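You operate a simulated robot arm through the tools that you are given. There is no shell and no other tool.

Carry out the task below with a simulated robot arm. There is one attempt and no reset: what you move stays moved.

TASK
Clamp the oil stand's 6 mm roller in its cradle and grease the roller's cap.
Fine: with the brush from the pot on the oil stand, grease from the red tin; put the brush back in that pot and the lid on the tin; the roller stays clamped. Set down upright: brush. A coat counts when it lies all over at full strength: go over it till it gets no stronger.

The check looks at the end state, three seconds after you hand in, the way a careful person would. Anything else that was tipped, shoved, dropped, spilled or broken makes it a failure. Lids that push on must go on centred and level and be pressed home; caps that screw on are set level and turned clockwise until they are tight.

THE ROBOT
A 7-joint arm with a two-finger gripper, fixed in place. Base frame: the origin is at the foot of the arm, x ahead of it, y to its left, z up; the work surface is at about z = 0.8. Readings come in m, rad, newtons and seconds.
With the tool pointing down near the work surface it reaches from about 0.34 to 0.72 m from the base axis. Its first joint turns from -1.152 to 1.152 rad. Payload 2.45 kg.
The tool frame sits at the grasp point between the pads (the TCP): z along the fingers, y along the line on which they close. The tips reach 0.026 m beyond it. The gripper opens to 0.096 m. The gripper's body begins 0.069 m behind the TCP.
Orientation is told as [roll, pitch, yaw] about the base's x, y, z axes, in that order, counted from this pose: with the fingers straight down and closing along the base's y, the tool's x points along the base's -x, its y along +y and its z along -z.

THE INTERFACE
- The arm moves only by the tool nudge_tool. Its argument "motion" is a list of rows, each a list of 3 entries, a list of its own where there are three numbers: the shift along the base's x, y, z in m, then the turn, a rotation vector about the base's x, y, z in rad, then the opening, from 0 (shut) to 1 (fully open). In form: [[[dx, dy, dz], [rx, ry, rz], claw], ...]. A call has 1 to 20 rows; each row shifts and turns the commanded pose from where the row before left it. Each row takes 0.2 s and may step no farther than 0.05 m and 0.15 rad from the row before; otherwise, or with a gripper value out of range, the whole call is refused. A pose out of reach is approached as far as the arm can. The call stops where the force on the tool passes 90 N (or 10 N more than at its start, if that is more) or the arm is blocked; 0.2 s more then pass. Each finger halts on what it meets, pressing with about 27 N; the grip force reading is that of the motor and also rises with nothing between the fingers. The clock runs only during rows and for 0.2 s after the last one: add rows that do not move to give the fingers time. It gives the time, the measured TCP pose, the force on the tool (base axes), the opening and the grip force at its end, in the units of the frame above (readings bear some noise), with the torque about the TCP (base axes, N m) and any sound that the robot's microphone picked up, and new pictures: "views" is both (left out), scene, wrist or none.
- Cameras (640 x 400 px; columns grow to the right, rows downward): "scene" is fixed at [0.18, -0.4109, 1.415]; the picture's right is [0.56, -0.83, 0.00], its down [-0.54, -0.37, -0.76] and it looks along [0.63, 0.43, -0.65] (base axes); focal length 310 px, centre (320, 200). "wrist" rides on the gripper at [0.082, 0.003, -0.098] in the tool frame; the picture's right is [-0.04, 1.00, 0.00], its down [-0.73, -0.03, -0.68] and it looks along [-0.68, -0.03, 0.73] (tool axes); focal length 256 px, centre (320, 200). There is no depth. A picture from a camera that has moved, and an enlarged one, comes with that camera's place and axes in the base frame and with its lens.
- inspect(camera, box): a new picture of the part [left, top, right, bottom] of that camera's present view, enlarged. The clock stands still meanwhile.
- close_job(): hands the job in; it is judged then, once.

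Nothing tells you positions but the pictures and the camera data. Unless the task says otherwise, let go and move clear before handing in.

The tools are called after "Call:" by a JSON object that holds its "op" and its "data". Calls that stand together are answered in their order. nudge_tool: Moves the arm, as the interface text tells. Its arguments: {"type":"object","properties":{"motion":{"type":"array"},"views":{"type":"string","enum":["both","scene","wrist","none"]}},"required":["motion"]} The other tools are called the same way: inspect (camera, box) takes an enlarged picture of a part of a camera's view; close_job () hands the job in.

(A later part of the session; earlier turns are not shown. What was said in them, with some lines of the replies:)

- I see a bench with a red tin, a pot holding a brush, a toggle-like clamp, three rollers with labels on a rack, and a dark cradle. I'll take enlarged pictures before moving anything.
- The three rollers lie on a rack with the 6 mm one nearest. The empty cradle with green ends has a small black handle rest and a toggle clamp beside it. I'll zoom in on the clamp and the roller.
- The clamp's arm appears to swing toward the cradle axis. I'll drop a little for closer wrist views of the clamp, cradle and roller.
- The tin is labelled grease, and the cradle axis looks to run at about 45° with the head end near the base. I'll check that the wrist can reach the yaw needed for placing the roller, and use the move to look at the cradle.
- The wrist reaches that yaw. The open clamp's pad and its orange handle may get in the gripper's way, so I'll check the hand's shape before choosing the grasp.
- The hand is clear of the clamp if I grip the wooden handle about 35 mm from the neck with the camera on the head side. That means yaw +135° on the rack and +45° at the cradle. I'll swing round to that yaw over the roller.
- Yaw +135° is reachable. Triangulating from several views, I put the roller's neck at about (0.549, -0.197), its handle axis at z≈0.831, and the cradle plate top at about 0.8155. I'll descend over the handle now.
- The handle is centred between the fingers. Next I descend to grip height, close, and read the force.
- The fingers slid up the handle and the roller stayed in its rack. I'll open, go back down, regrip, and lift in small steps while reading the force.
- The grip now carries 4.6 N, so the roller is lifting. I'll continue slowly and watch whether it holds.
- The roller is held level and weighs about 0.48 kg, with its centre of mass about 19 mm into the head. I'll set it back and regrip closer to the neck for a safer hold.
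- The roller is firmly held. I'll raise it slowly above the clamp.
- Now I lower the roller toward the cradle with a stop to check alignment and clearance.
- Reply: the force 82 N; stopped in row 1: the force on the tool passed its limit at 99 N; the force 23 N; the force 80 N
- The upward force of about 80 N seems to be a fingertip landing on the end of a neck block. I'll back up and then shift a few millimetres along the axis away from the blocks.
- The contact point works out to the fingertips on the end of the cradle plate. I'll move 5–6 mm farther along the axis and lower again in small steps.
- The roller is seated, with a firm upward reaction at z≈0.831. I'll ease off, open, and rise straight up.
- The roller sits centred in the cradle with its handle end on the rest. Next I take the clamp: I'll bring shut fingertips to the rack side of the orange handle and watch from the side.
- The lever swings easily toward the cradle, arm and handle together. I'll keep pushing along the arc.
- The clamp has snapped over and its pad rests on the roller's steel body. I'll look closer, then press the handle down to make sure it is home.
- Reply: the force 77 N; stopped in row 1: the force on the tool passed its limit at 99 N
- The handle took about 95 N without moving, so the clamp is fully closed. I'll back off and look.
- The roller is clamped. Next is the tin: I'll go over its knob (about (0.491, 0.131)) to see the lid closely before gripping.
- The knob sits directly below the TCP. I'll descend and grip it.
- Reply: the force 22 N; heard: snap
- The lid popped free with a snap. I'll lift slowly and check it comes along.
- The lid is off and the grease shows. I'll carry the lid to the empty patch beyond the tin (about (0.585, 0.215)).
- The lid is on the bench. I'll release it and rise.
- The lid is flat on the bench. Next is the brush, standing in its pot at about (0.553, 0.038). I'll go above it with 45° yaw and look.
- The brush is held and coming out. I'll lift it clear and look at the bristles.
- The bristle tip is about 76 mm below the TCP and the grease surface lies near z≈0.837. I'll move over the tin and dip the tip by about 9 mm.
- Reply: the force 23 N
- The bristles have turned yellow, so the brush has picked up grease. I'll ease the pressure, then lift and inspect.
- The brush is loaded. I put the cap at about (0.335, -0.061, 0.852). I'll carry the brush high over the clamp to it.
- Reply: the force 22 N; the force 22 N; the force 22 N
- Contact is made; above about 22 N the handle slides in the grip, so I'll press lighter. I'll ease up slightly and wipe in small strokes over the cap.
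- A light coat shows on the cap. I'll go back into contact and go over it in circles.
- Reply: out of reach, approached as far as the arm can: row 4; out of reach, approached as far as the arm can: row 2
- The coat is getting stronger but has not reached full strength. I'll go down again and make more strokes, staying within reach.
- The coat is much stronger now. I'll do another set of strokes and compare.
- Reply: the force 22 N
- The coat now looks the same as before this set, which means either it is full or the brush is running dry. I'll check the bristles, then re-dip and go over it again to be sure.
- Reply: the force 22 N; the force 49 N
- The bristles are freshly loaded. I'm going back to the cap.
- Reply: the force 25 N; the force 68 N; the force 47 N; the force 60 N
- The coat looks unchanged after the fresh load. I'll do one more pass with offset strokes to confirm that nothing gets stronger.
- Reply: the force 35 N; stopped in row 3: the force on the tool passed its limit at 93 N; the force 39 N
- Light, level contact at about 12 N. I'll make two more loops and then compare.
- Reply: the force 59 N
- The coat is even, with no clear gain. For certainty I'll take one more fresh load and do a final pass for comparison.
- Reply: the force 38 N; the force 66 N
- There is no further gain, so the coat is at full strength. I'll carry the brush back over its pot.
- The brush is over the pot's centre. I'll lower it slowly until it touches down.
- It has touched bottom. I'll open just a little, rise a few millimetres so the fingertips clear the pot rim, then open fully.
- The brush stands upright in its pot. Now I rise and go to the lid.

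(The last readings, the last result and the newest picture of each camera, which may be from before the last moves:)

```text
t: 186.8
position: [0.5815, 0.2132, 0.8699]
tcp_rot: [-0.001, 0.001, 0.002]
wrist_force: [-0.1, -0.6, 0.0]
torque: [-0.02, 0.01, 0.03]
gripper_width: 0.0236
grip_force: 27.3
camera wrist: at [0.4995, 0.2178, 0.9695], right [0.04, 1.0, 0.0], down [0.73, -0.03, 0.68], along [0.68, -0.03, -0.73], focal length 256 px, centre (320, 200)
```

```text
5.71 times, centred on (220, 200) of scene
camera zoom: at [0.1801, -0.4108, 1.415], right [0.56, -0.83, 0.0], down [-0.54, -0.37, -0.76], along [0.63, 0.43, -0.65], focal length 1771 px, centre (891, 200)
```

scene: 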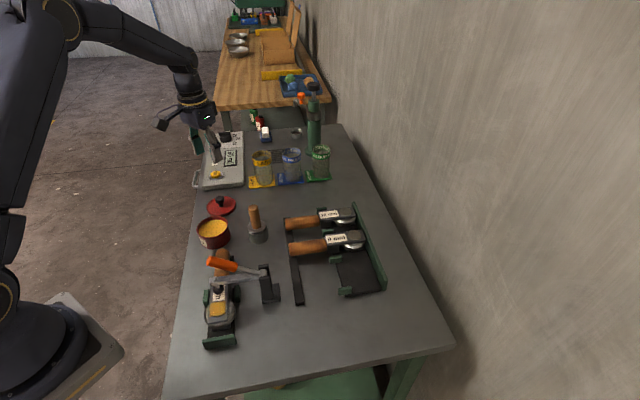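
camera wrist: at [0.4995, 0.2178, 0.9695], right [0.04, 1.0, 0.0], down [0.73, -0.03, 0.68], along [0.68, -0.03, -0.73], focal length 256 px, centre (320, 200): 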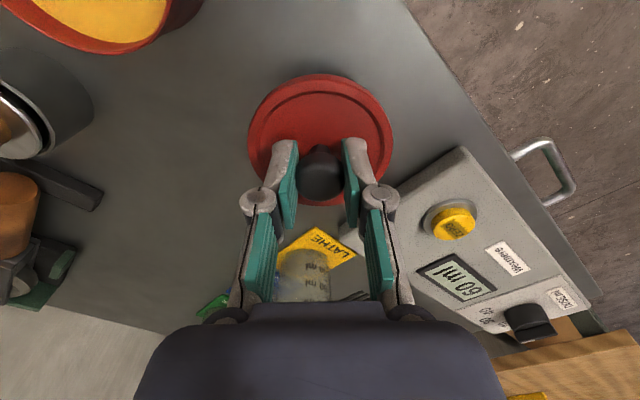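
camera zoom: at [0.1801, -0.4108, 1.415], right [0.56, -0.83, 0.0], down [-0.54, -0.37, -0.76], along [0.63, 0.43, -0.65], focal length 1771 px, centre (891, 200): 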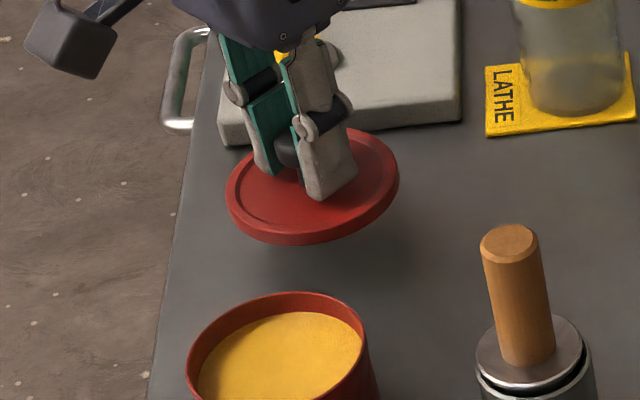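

The lid is held level. I'll carry it back over the tin.

Call:
{"op": "nudge_tool", "data": {"motion": [[[0, 0, 0.02], [0, 0, 0], 0], [[0, 0, 0.02], [0, 0, 0], 0], [[0, 0, 0.015], [0, 0, 0], 0], [[-0.0094, -0.0085, 0], [0, 0, 0], 0], [[-0.0094, -0.0085, 0], [0, 0, 0], 0], [[-0.0094, -0.0085, 0], [0, 0, 0], 0], [[-0.0094, -0.0085, 0], [0, 0, 0], 0], [[-0.0094, -0.0085, 0], [0, 0, 0], 0], [[-0.0094, -0.0085, 0], [0, 0, 0], 0], [[-0.0094, -0.0085, 0], [0, 0, 0], 0], [[-0.0094, -0.0085, 0], [0, 0, 0], 0], [[-0.0094, -0.0085, 0], [0, 0, 0], 0], [[-0.0094, -0.0085, 0], [0, 0, 0], 0], [[0, 0, -0.015], [0, 0, 0], 0], [[0, 0, -0.01], [0, 0, 0], 0], [[0, 0, 0], [0, 0, 0], 0]], "views": "both"}}

Call:
{"op": "inspect", "data": {"camera": "scene", "box": [180, 190, 250, 260]}}

Call:
{"op": "inspect", "data": {"camera": "wrist", "box": [220, 20, 420, 220]}}

```text
t: 190.2
position: [0.4886, 0.1298, 0.8978]
tcp_rot: [0.0, 0.002, 0.002]
wrist_force: [-0.6, -0.1, 0.0]
torque: [-0.02, -0.02, 0.01]
gripper_width: 0.0235
grip_force: 27.3
camera wrist: at [0.4056, 0.1328, 0.997], right [0.04, 1.0, 0.0], down [0.73, -0.03, 0.68], along [0.68, -0.03, -0.73], focal length 256 px, centre (320, 200)
```

scene: 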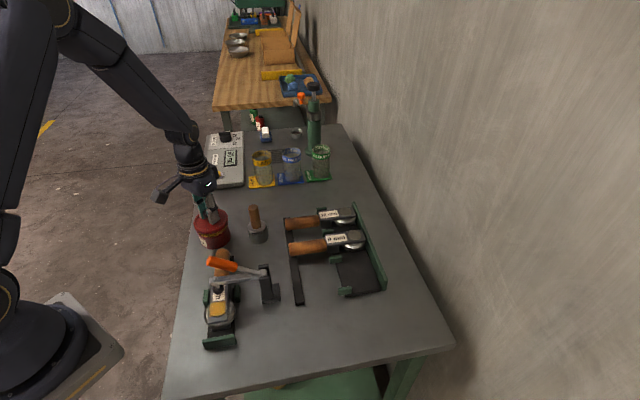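
wrist: 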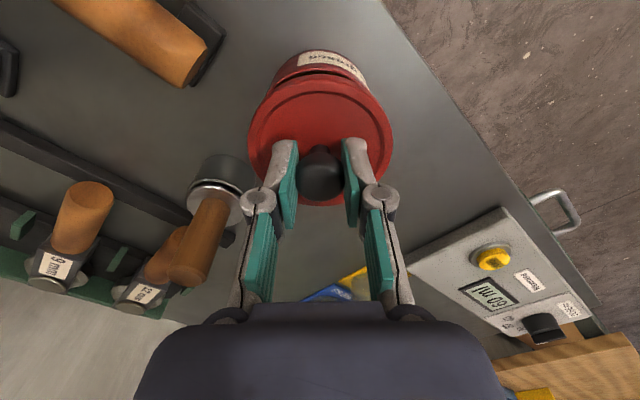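

```text
5.71 times, centred on (215, 225) of scene
camera zoom: at [0.1801, -0.4109, 1.415], right [0.56, -0.83, 0.0], down [-0.54, -0.37, -0.76], along [0.63, 0.43, -0.65], focal length 1771 px, centre (920, 57)
```

zoom: 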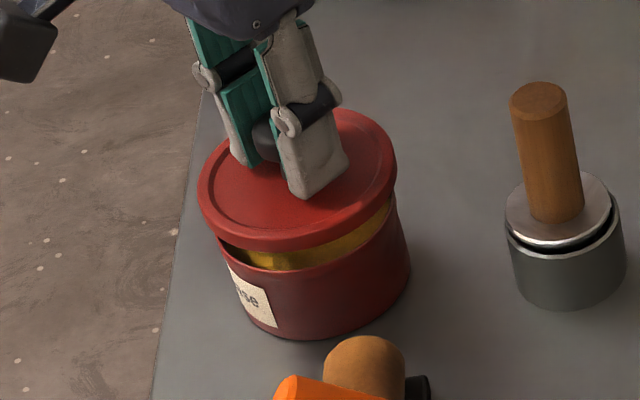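

```text
2.00 times, centred on (320, 120) of wrist
camera zoom: at [0.4056, 0.1328, 0.997], right [0.04, 1.0, 0.0], down [0.73, -0.03, 0.68], along [0.68, -0.03, -0.73], focal length 512 px, centre (320, 360)
```

zoom: 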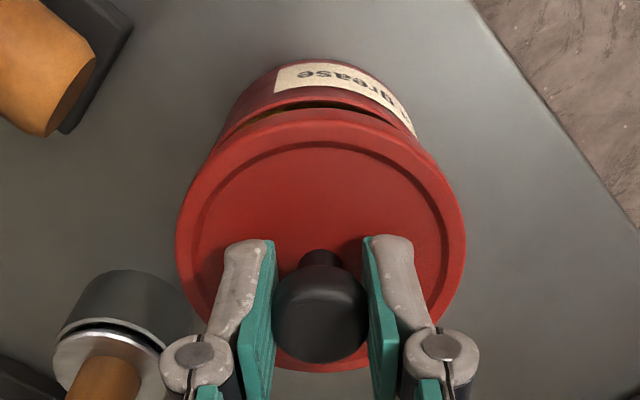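

Call:
{"op": "nudge_tool", "data": {"motion": [[[0, 0, -0.006], [0, 0, 0], 0], [[0, 0, -0.004], [0, 0, 0], 0], [[0, 0, 0], [0, 0, 0], 0]], "views": "wrist"}}

Call:
{"op": "inspect", "data": {"camera": "scene", "box": [185, 200, 245, 260]}}

Call:
{"op": "inspect", "data": {"camera": "wrist", "box": [220, 20, 420, 220]}}

```text
t: 191.1
position: [0.4883, 0.13, 0.8898]
tcp_rot: [-0.003, 0.002, 0.003]
wrist_force: [-1.0, 0.7, 0.0]
torque: [0.0, 0.01, 0.0]
gripper_width: 0.0235
grip_force: 27.5
camera wrist: at [0.4049, 0.133, 0.9886], right [0.04, 1.0, 0.0], down [0.73, -0.03, 0.68], along [0.68, -0.03, -0.73], focal length 256 px, centre (320, 200)
```

wrist: 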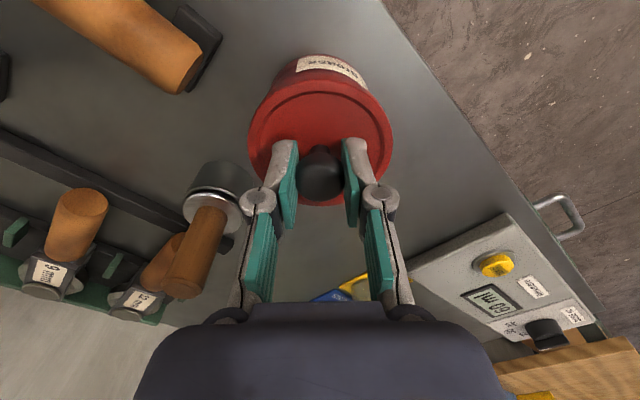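

```text
6.67 times, centred on (215, 230) of scene
camera zoom: at [0.1801, -0.4108, 1.415], right [0.56, -0.83, 0.0], down [-0.54, -0.37, -0.76], along [0.63, 0.43, -0.65], focal length 2066 px, centre (1020, 0)
```

zoom: 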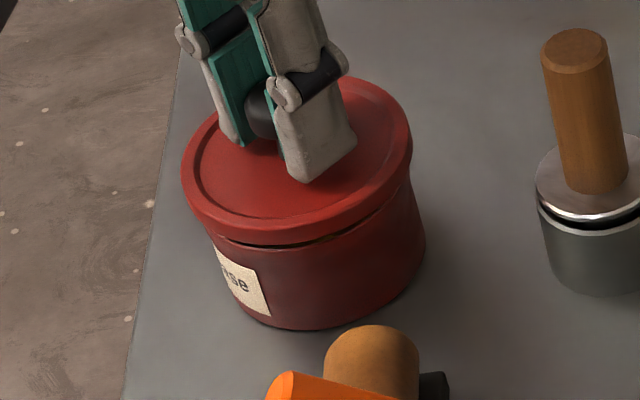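

```text
2.00 times, centred on (320, 120) of wrist
camera zoom: at [0.4049, 0.133, 0.9886], right [0.04, 1.0, 0.0], down [0.73, -0.03, 0.68], along [0.68, -0.03, -0.73], focal length 512 px, centre (320, 360)
```

zoom: 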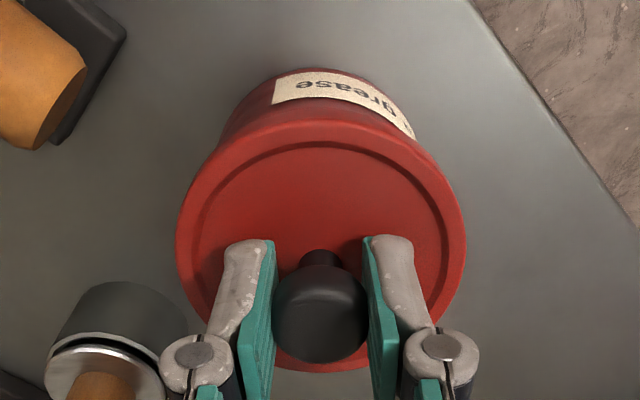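

The lid looks concentric with the tin. I'll lower it until it meets the rim.

Call:
{"op": "nudge_tool", "data": {"motion": [[[0, 0, -0.003], [0, 0, 0], 0], [[0, 0, -0.002], [0, 0, 0], 0]], "views": "none"}}

Call:
{"op": "nudge_tool", "data": {"motion": [[[0, 0, -0.002], [0, 0, 0], 0]], "views": "none"}}

Call:
{"op": "nudge_tool", "data": {"motion": [[[0, 0, -0.0015], [0, 0, 0], 0]], "views": "none"}}

```text
t: 191.7
position: [0.4872, 0.1287, 0.8857]
tcp_rot: [-0.001, 0.0, 0.003]
wrist_force: [-0.4, 0.4, -0.5]
torque: [0.01, 0.02, 0.02]
gripper_width: 0.0236
grip_force: 27.0
```

```text
t: 192.1
position: [0.4872, 0.1293, 0.8845]
tcp_rot: [0.001, -0.001, 0.003]
wrist_force: [-1.7, 0.0, 16.5]
torque: [0.02, 0.58, 0.0]
gripper_width: 0.0236
grip_force: 26.8
```

```text
t: 192.4
position: [0.4871, 0.13, 0.883]
tcp_rot: [0.0, -0.004, 0.001]
wrist_force: [4.1, -1.3, 19.1]
torque: [-0.05, 0.53, 0.03]
gripper_width: 0.0234
grip_force: 26.9
```

The torque shows the lid touching first on the base side, so it sits slightly too far out. I'll lift, shift 1.5 mm, and try again.

Call:
{"op": "nudge_tool", "data": {"motion": [[[0, 0, 0.004], [0, 0, 0], 0], [[-0.0015, 0, 0.001], [0, 0, 0], 0], [[0, 0, -0.003], [0, 0, 0], 0], [[0, 0, -0.001], [0, 0, 0], 0]], "views": "none"}}

Call:
{"op": "nudge_tool", "data": {"motion": [[[0, 0, -0.0012], [0, 0, 0], 0]], "views": "none"}}

Call:
{"op": "inspect", "data": {"camera": "scene", "box": [185, 200, 245, 260]}}

```text
t: 193.4
position: [0.4847, 0.13, 0.8826]
tcp_rot: [-0.001, 0.002, 0.001]
wrist_force: [-0.9, -0.8, -1.6]
torque: [0.01, -0.02, 0.0]
gripper_width: 0.0233
grip_force: 27.4
```

```text
t: 193.8
position: [0.4849, 0.1281, 0.8823]
tcp_rot: [-0.001, 0.003, 0.002]
wrist_force: [0.4, -0.9, -0.3]
torque: [-0.01, -0.01, 0.04]
gripper_width: 0.0234
grip_force: 26.9
```

```text
6.67 times, centred on (215, 230) of scene
camera zoom: at [0.1801, -0.4108, 1.415], right [0.56, -0.83, 0.0], down [-0.54, -0.37, -0.76], along [0.63, 0.43, -0.65], focal length 2066 px, centre (1020, 0)
```

zoom: 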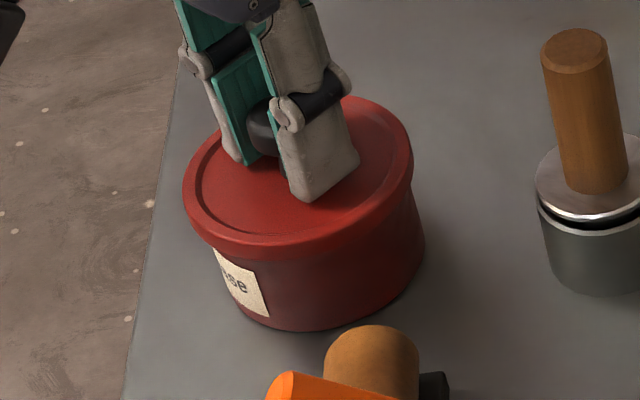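

That cleared the rim. I'll continue down gently.

Call:
{"op": "nudge_tool", "data": {"motion": [[[0, 0, -0.0012], [0, 0, 0], 0]], "views": "none"}}

Call:
{"op": "nudge_tool", "data": {"motion": [[[0, 0, -0.0012], [0, 0, 0], 0]], "views": "none"}}

Call:
{"op": "nudge_tool", "data": {"motion": [[[0, 0, -0.0012], [0, 0, 0], 0]], "views": "none"}}

```text
t: 194.2
position: [0.4865, 0.13, 0.8813]
tcp_rot: [-0.001, 0.002, 0.002]
wrist_force: [-0.3, -0.1, -0.2]
torque: [-0.03, 0.0, -0.03]
gripper_width: 0.0234
grip_force: 26.5
```

```text
t: 194.7
position: [0.4857, 0.1292, 0.8793]
tcp_rot: [0.0, -0.001, 0.002]
wrist_force: [0.1, 0.4, 0.0]
torque: [0.03, 0.02, -0.01]
gripper_width: 0.0237
grip_force: 26.9
```

```text
t: 195.1
position: [0.4867, 0.1288, 0.8792]
tcp_rot: [-0.002, -0.001, 0.002]
wrist_force: [1.1, -0.1, 1.6]
torque: [0.03, -0.07, 0.01]
gripper_width: 0.0235
grip_force: 26.8
```

Call:
{"op": "nudge_tool", "data": {"motion": [[[0, 0, -0.001], [0, 0, 0], 0]], "views": "none"}}

Call:
{"op": "nudge_tool", "data": {"motion": [[[0, 0, -0.001], [0, 0, 0], 0]], "views": "none"}}

Call:
{"op": "inspect", "data": {"camera": "scene", "box": [185, 200, 245, 260]}}

```text
t: 195.4
position: [0.4862, 0.128, 0.8782]
tcp_rot: [-0.001, 0.0, 0.002]
wrist_force: [-4.7, -0.3, 16.8]
torque: [0.1, -0.47, -0.02]
gripper_width: 0.0234
grip_force: 27.2
```

```text
t: 195.8
position: [0.4858, 0.1283, 0.8771]
tcp_rot: [-0.002, 0.001, 0.001]
wrist_force: [-6.0, -2.9, 22.0]
torque: [-0.06, -0.3, -0.08]
gripper_width: 0.0238
grip_force: 27.0
```

```text
6.67 times, centred on (215, 230) of scene
camera zoom: at [0.1795, -0.411, 1.415], right [0.56, -0.83, 0.0], down [-0.54, -0.37, -0.76], along [0.63, 0.43, -0.65], focal length 2066 px, centre (1020, 0)
```

zoom: 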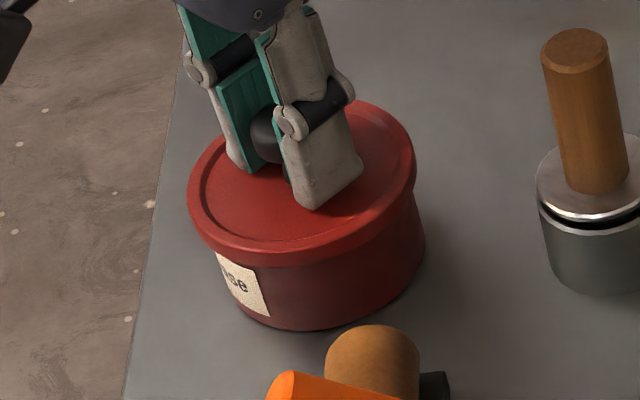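

The lid is on the rim at about the level it had at the start. I'll release it and press it home with shut fingertips on the knob.

Call:
{"op": "nudge_tool", "data": {"motion": [[[0, 0, 0.0015], [0, 0, 0], 0], [[0, 0, 0], [0, 0, 0], 0.3], [[0, 0, 0], [0, 0, 0], 0.55], [[0, 0, 0.005], [0, 0, 0], 0.55], [[0, 0, 0.02], [0, 0, 0], 0.55], [[0, 0, 0.03], [0, 0, 0], 0.55], [[0, 0, 0], [0, 0, 0], 0.2], [[0, 0, 0], [0, 0, 0], 0.0], [[0, 0, 0], [0, 0, 0], 0.0], [[0, 0, 0], [0, 0, 0], 0.0]], "views": "wrist"}}

Call:
{"op": "inspect", "data": {"camera": "scene", "box": [185, 200, 245, 260]}}

Call:
{"op": "inspect", "data": {"camera": "wrist", "box": [240, 40, 400, 220]}}

```text
t: 198.1
position: [0.4863, 0.1313, 0.9339]
tcp_rot: [-0.003, 0.0, 0.002]
wrist_force: [0.6, 0.2, 0.4]
torque: [0.01, 0.05, 0.0]
gripper_width: 0.0
grip_force: 26.5
heard: snap
camera wrist: at [0.4032, 0.1341, 1.0312], right [0.04, 1.0, 0.0], down [0.73, -0.03, 0.68], along [0.68, -0.03, -0.73], focal length 256 px, centre (320, 200)
```

wrist: 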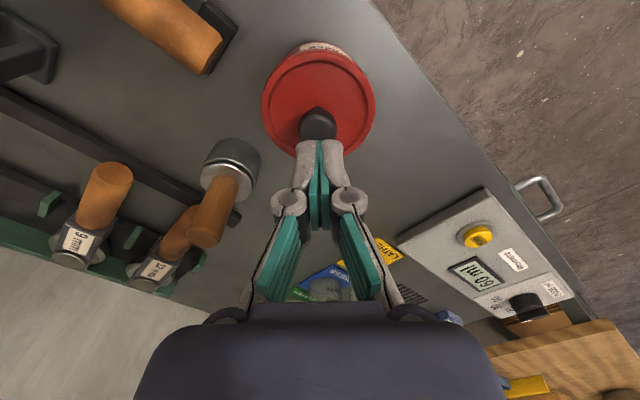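

```text
6.67 times, centred on (215, 230) of scene
camera zoom: at [0.18, -0.4109, 1.415], right [0.56, -0.83, 0.0], down [-0.54, -0.37, -0.76], along [0.63, 0.43, -0.65], focal length 2066 px, centre (1020, 0)
```

zoom: 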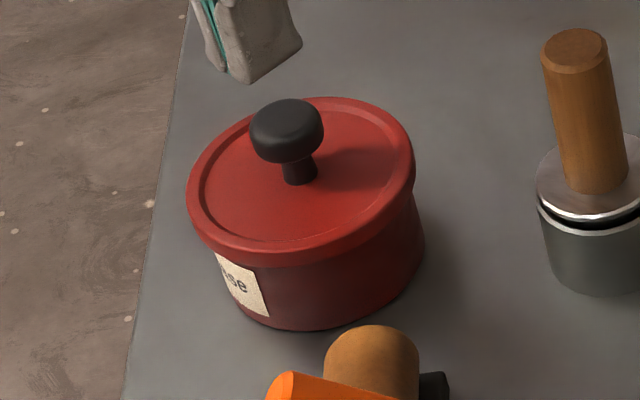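

```text
2.22 times, centred on (320, 130) of wrist
camera zoom: at [0.4032, 0.1341, 1.0312], right [0.04, 1.0, 0.0], down [0.73, -0.03, 0.68], along [0.68, -0.03, -0.73], focal length 569 px, centre (320, 356)
```

zoom: 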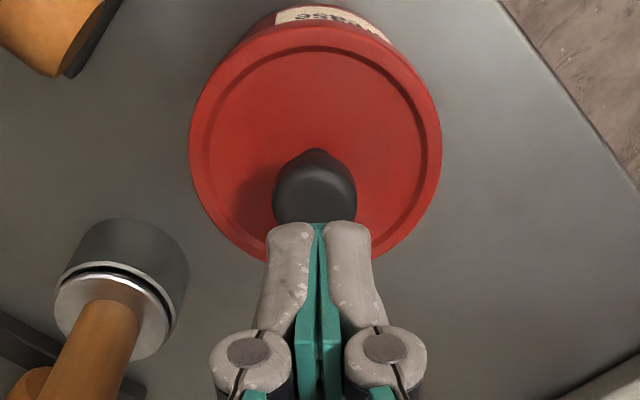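

A snap was heard. I'll press firmly on the knob to make sure the lid is home.

Call:
{"op": "nudge_tool", "data": {"motion": [[[0.0005, -0.0018, -0.015], [0, 0, 0], 0], [[0, 0, -0.01], [0, 0, 0], 0], [[0, 0, -0.006], [0, 0, 0], 0]], "views": "none"}}

Call:
{"op": "nudge_tool", "data": {"motion": [[[0, 0, -0.002], [0, 0, 0], 0]], "views": "none"}}

Call:
{"op": "nudge_tool", "data": {"motion": [[[0, 0, -0.0015], [0, 0, 0], 0]], "views": "none"}}

```text
t: 198.8
position: [0.4878, 0.1279, 0.9034]
tcp_rot: [0.001, -0.002, 0.001]
wrist_force: [-10.4, -2.1, 37.6]
torque: [-0.06, 0.26, -0.01]
gripper_width: 0.006
grip_force: 27.3
```

```text
t: 199.2
position: [0.487, 0.1277, 0.9024]
tcp_rot: [-0.001, -0.002, 0.001]
wrist_force: [-19.8, -6.1, 75.9]
torque: [-0.13, 0.66, 0.06]
gripper_width: 0.006
grip_force: 27.4
```

```text
t: 199.7
position: [0.4873, 0.1297, 0.9011]
tcp_rot: [0.002, -0.007, 0.001]
wrist_force: [-17.0, -5.6, 81.7]
torque: [-0.13, 0.65, 0.0]
gripper_width: 0.0061
grip_force: 26.8
```

Call:
{"op": "nudge_tool", "data": {"motion": [[[0, 0, 0.003], [0, 0, 0], 0], [[0, 0, 0.01], [0, 0, 0], 0], [[0, 0, 0.03], [0, 0, 0], 0], [[0, 0, 0.04], [0, 0, 0], 0], [[0, 0, 0], [0, 0, 0], 0]], "views": "both"}}

Call:
{"op": "inspect", "data": {"camera": "scene", "box": [185, 200, 245, 260]}}

Call:
{"op": "inspect", "data": {"camera": "scene", "box": [180, 180, 300, 255]}}

Call:
{"op": "inspect", "data": {"camera": "wrist", "box": [240, 0, 400, 170]}}

```text
t: 200.8
position: [0.4841, 0.1285, 0.9824]
tcp_rot: [-0.002, 0.001, 0.002]
wrist_force: [0.1, -0.3, 0.5]
torque: [0.02, 0.01, -0.01]
gripper_width: 0.0
grip_force: 27.2
camera wrist: at [0.402, 0.1312, 1.0809], right [0.04, 1.0, 0.0], down [0.73, -0.03, 0.68], along [0.68, -0.03, -0.73], focal length 256 px, centre (320, 200)
```

scene: 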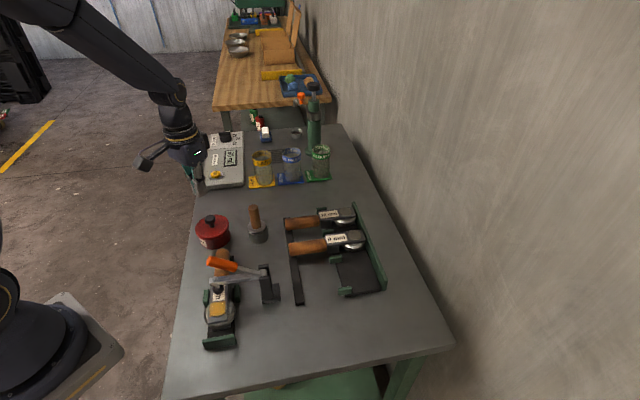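
wrist: 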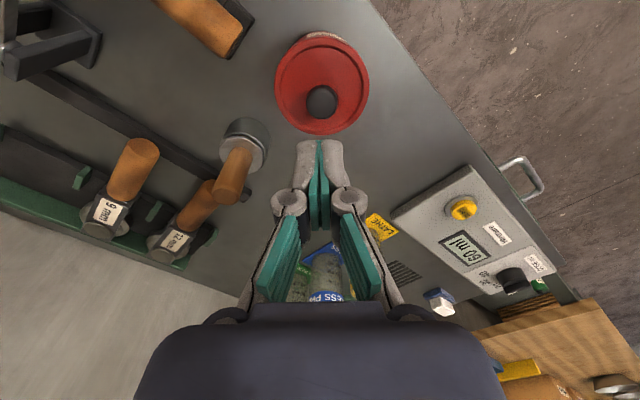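

```text
6.67 times, centred on (215, 230) of scene
camera zoom: at [0.18, -0.4109, 1.415], right [0.56, -0.83, 0.0], down [-0.54, -0.37, -0.76], along [0.63, 0.43, -0.65], focal length 2066 px, centre (1020, 0)
```

zoom: 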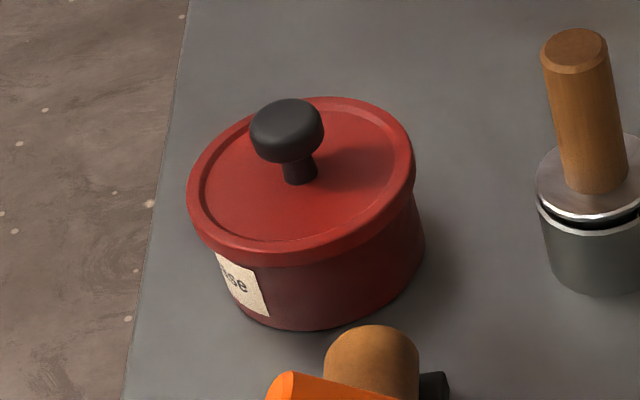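

```text
5.33 times, centred on (240, 218) of scene
camera zoom: at [0.18, -0.4109, 1.415], right [0.56, -0.83, 0.0], down [-0.54, -0.37, -0.76], along [0.63, 0.43, -0.65], focal length 1653 px, centre (747, 107)
```

zoom: 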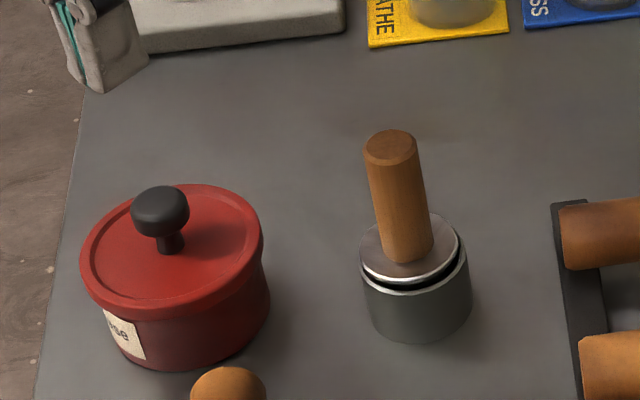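

```text
2.35 times, centred on (320, 85) of wrist
camera zoom: at [0.402, 0.1312, 1.0809], right [0.04, 1.0, 0.0], down [0.73, -0.03, 0.68], along [0.68, -0.03, -0.73], focal length 602 px, centre (320, 471)
```

zoom: 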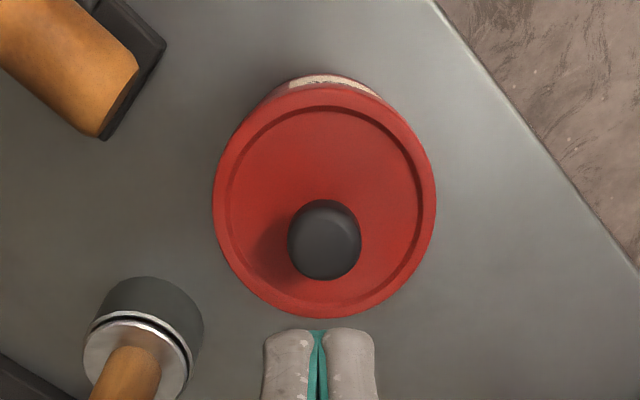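

Call:
{"op": "nudge_tool", "data": {"motion": [[[0, 0, 0.04], [0, 0, 0], 0.3], [[0, 0, 0.04], [0, 0, 0], 0.5], [[-0.02, -0.02, 0.04], [0, 0, 0], 0.5], [[-0.02, -0.03, 0.03], [0, 0, 0], 0.5], [[0, 0, 0], [0, 0, 0], 0.5]], "views": "both"}}

Call:
{"op": "inspect", "data": {"camera": "scene", "box": [190, 195, 240, 255]}}

Call:
{"op": "inspect", "data": {"camera": "scene", "box": [185, 240, 285, 350]}}

Call:
{"op": "inspect", "data": {"camera": "wrist", "box": [220, 40, 420, 200]}}

```text
t: 202.1
position: [0.4473, 0.0788, 1.1308]
tcp_rot: [0.0, 0.002, 0.002]
wrist_force: [-0.7, -0.6, 0.5]
torque: [0.0, -0.03, 0.0]
gripper_width: 0.0481
grip_force: 0.0
camera wrist: at [0.3654, 0.0824, 1.2275], right [0.04, 1.0, 0.0], down [0.73, -0.03, 0.68], along [0.68, -0.03, -0.73], focal length 256 px, centre (320, 200)
```

scene: 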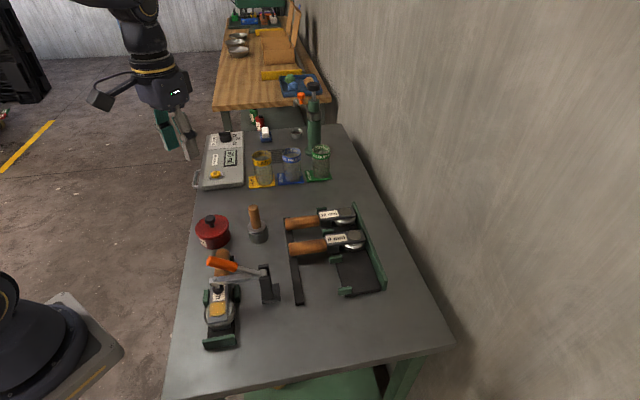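
wrist: 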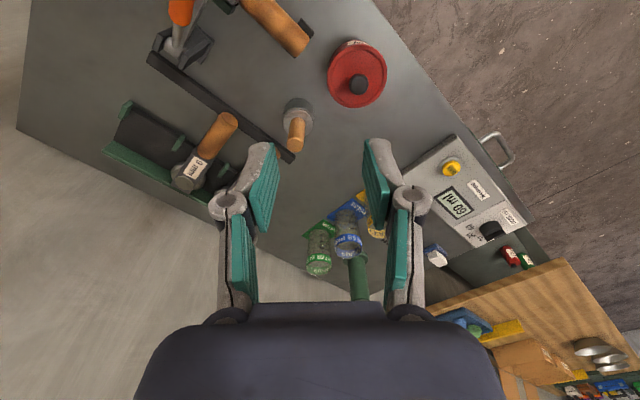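

```text
6.67 times, centred on (215, 225) of scene
camera zoom: at [0.18, -0.4109, 1.415], right [0.56, -0.83, 0.0], down [-0.54, -0.37, -0.76], along [0.63, 0.43, -0.65], focal length 2066 px, centre (1020, 33)
```

zoom: 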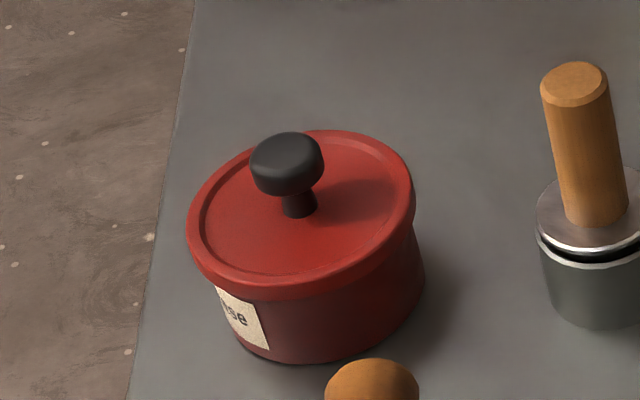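

```text
3.64 times, centred on (235, 295) of scene
camera zoom: at [0.18, -0.4109, 1.415], right [0.56, -0.83, 0.0], down [-0.54, -0.37, -0.76], along [0.63, 0.43, -0.65], focal length 1127 px, centre (629, -146)
```

zoom: 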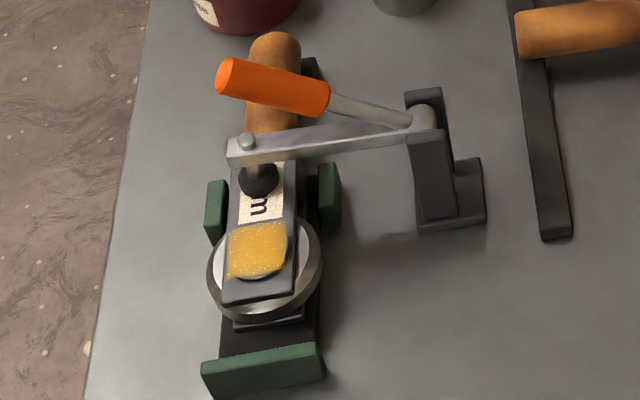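

```text
2.50 times, centred on (320, 120) of wrist
camera zoom: at [0.3654, 0.0824, 1.2275], right [0.04, 1.0, 0.0], down [0.73, -0.03, 0.68], along [0.68, -0.03, -0.73], focal length 640 px, centre (320, 400)
```

zoom: 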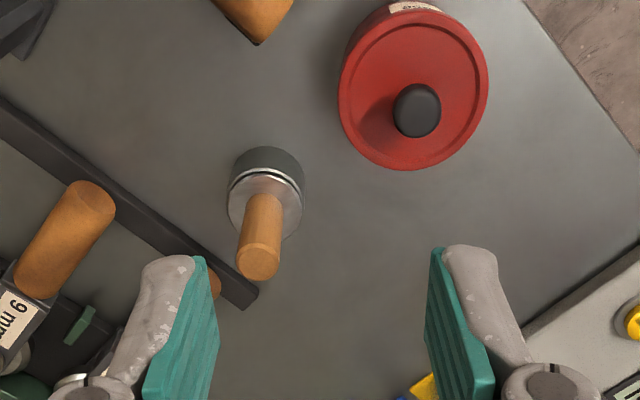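

Final view: the roller is clamped in its cradle with a full coat on the cap, the brush is upright in its pot, the lid is back on level and pressed, and the arm is clear. I'm handing in.

Call:
{"op": "close_job", "data": {}}

```text
The job is handed in.
```

I've handed the job in; the tool confirmed only that it was received, so I don't know yet whether it passed.

- **Roller:** The 6 mm roller sits centred in the cradle with its handle end on the rest. The clamp is closed, and its handle took about 95 N without moving.
- **Grease:** I loaded the brush three times from the red tin and went over the cap until two passes, each with a fresh load, made no visible difference. The coat shows as an even yellow patch slightly larger than the cap, so its corners also show on the steel body around it.
- **Brush:** It is back in its pot, standing upright as it was at the start.
- **Lid:** It went on centred and level, with a snap. An 82 N press on the knob moved it no further, and its height on the tin matches the first picture.

**Slips and knocks:**
- The first grip on the roller's handle slipped, so I regripped it.
- A fingertip hit the cradle plate once while I was placing the roller.
- The tin appears to have shifted about 2 mm.
- The brush handle slid roughly 8 mm up in the grip while I was greasing.

In the final pictures nothing else was tipped, dropped or spilled.
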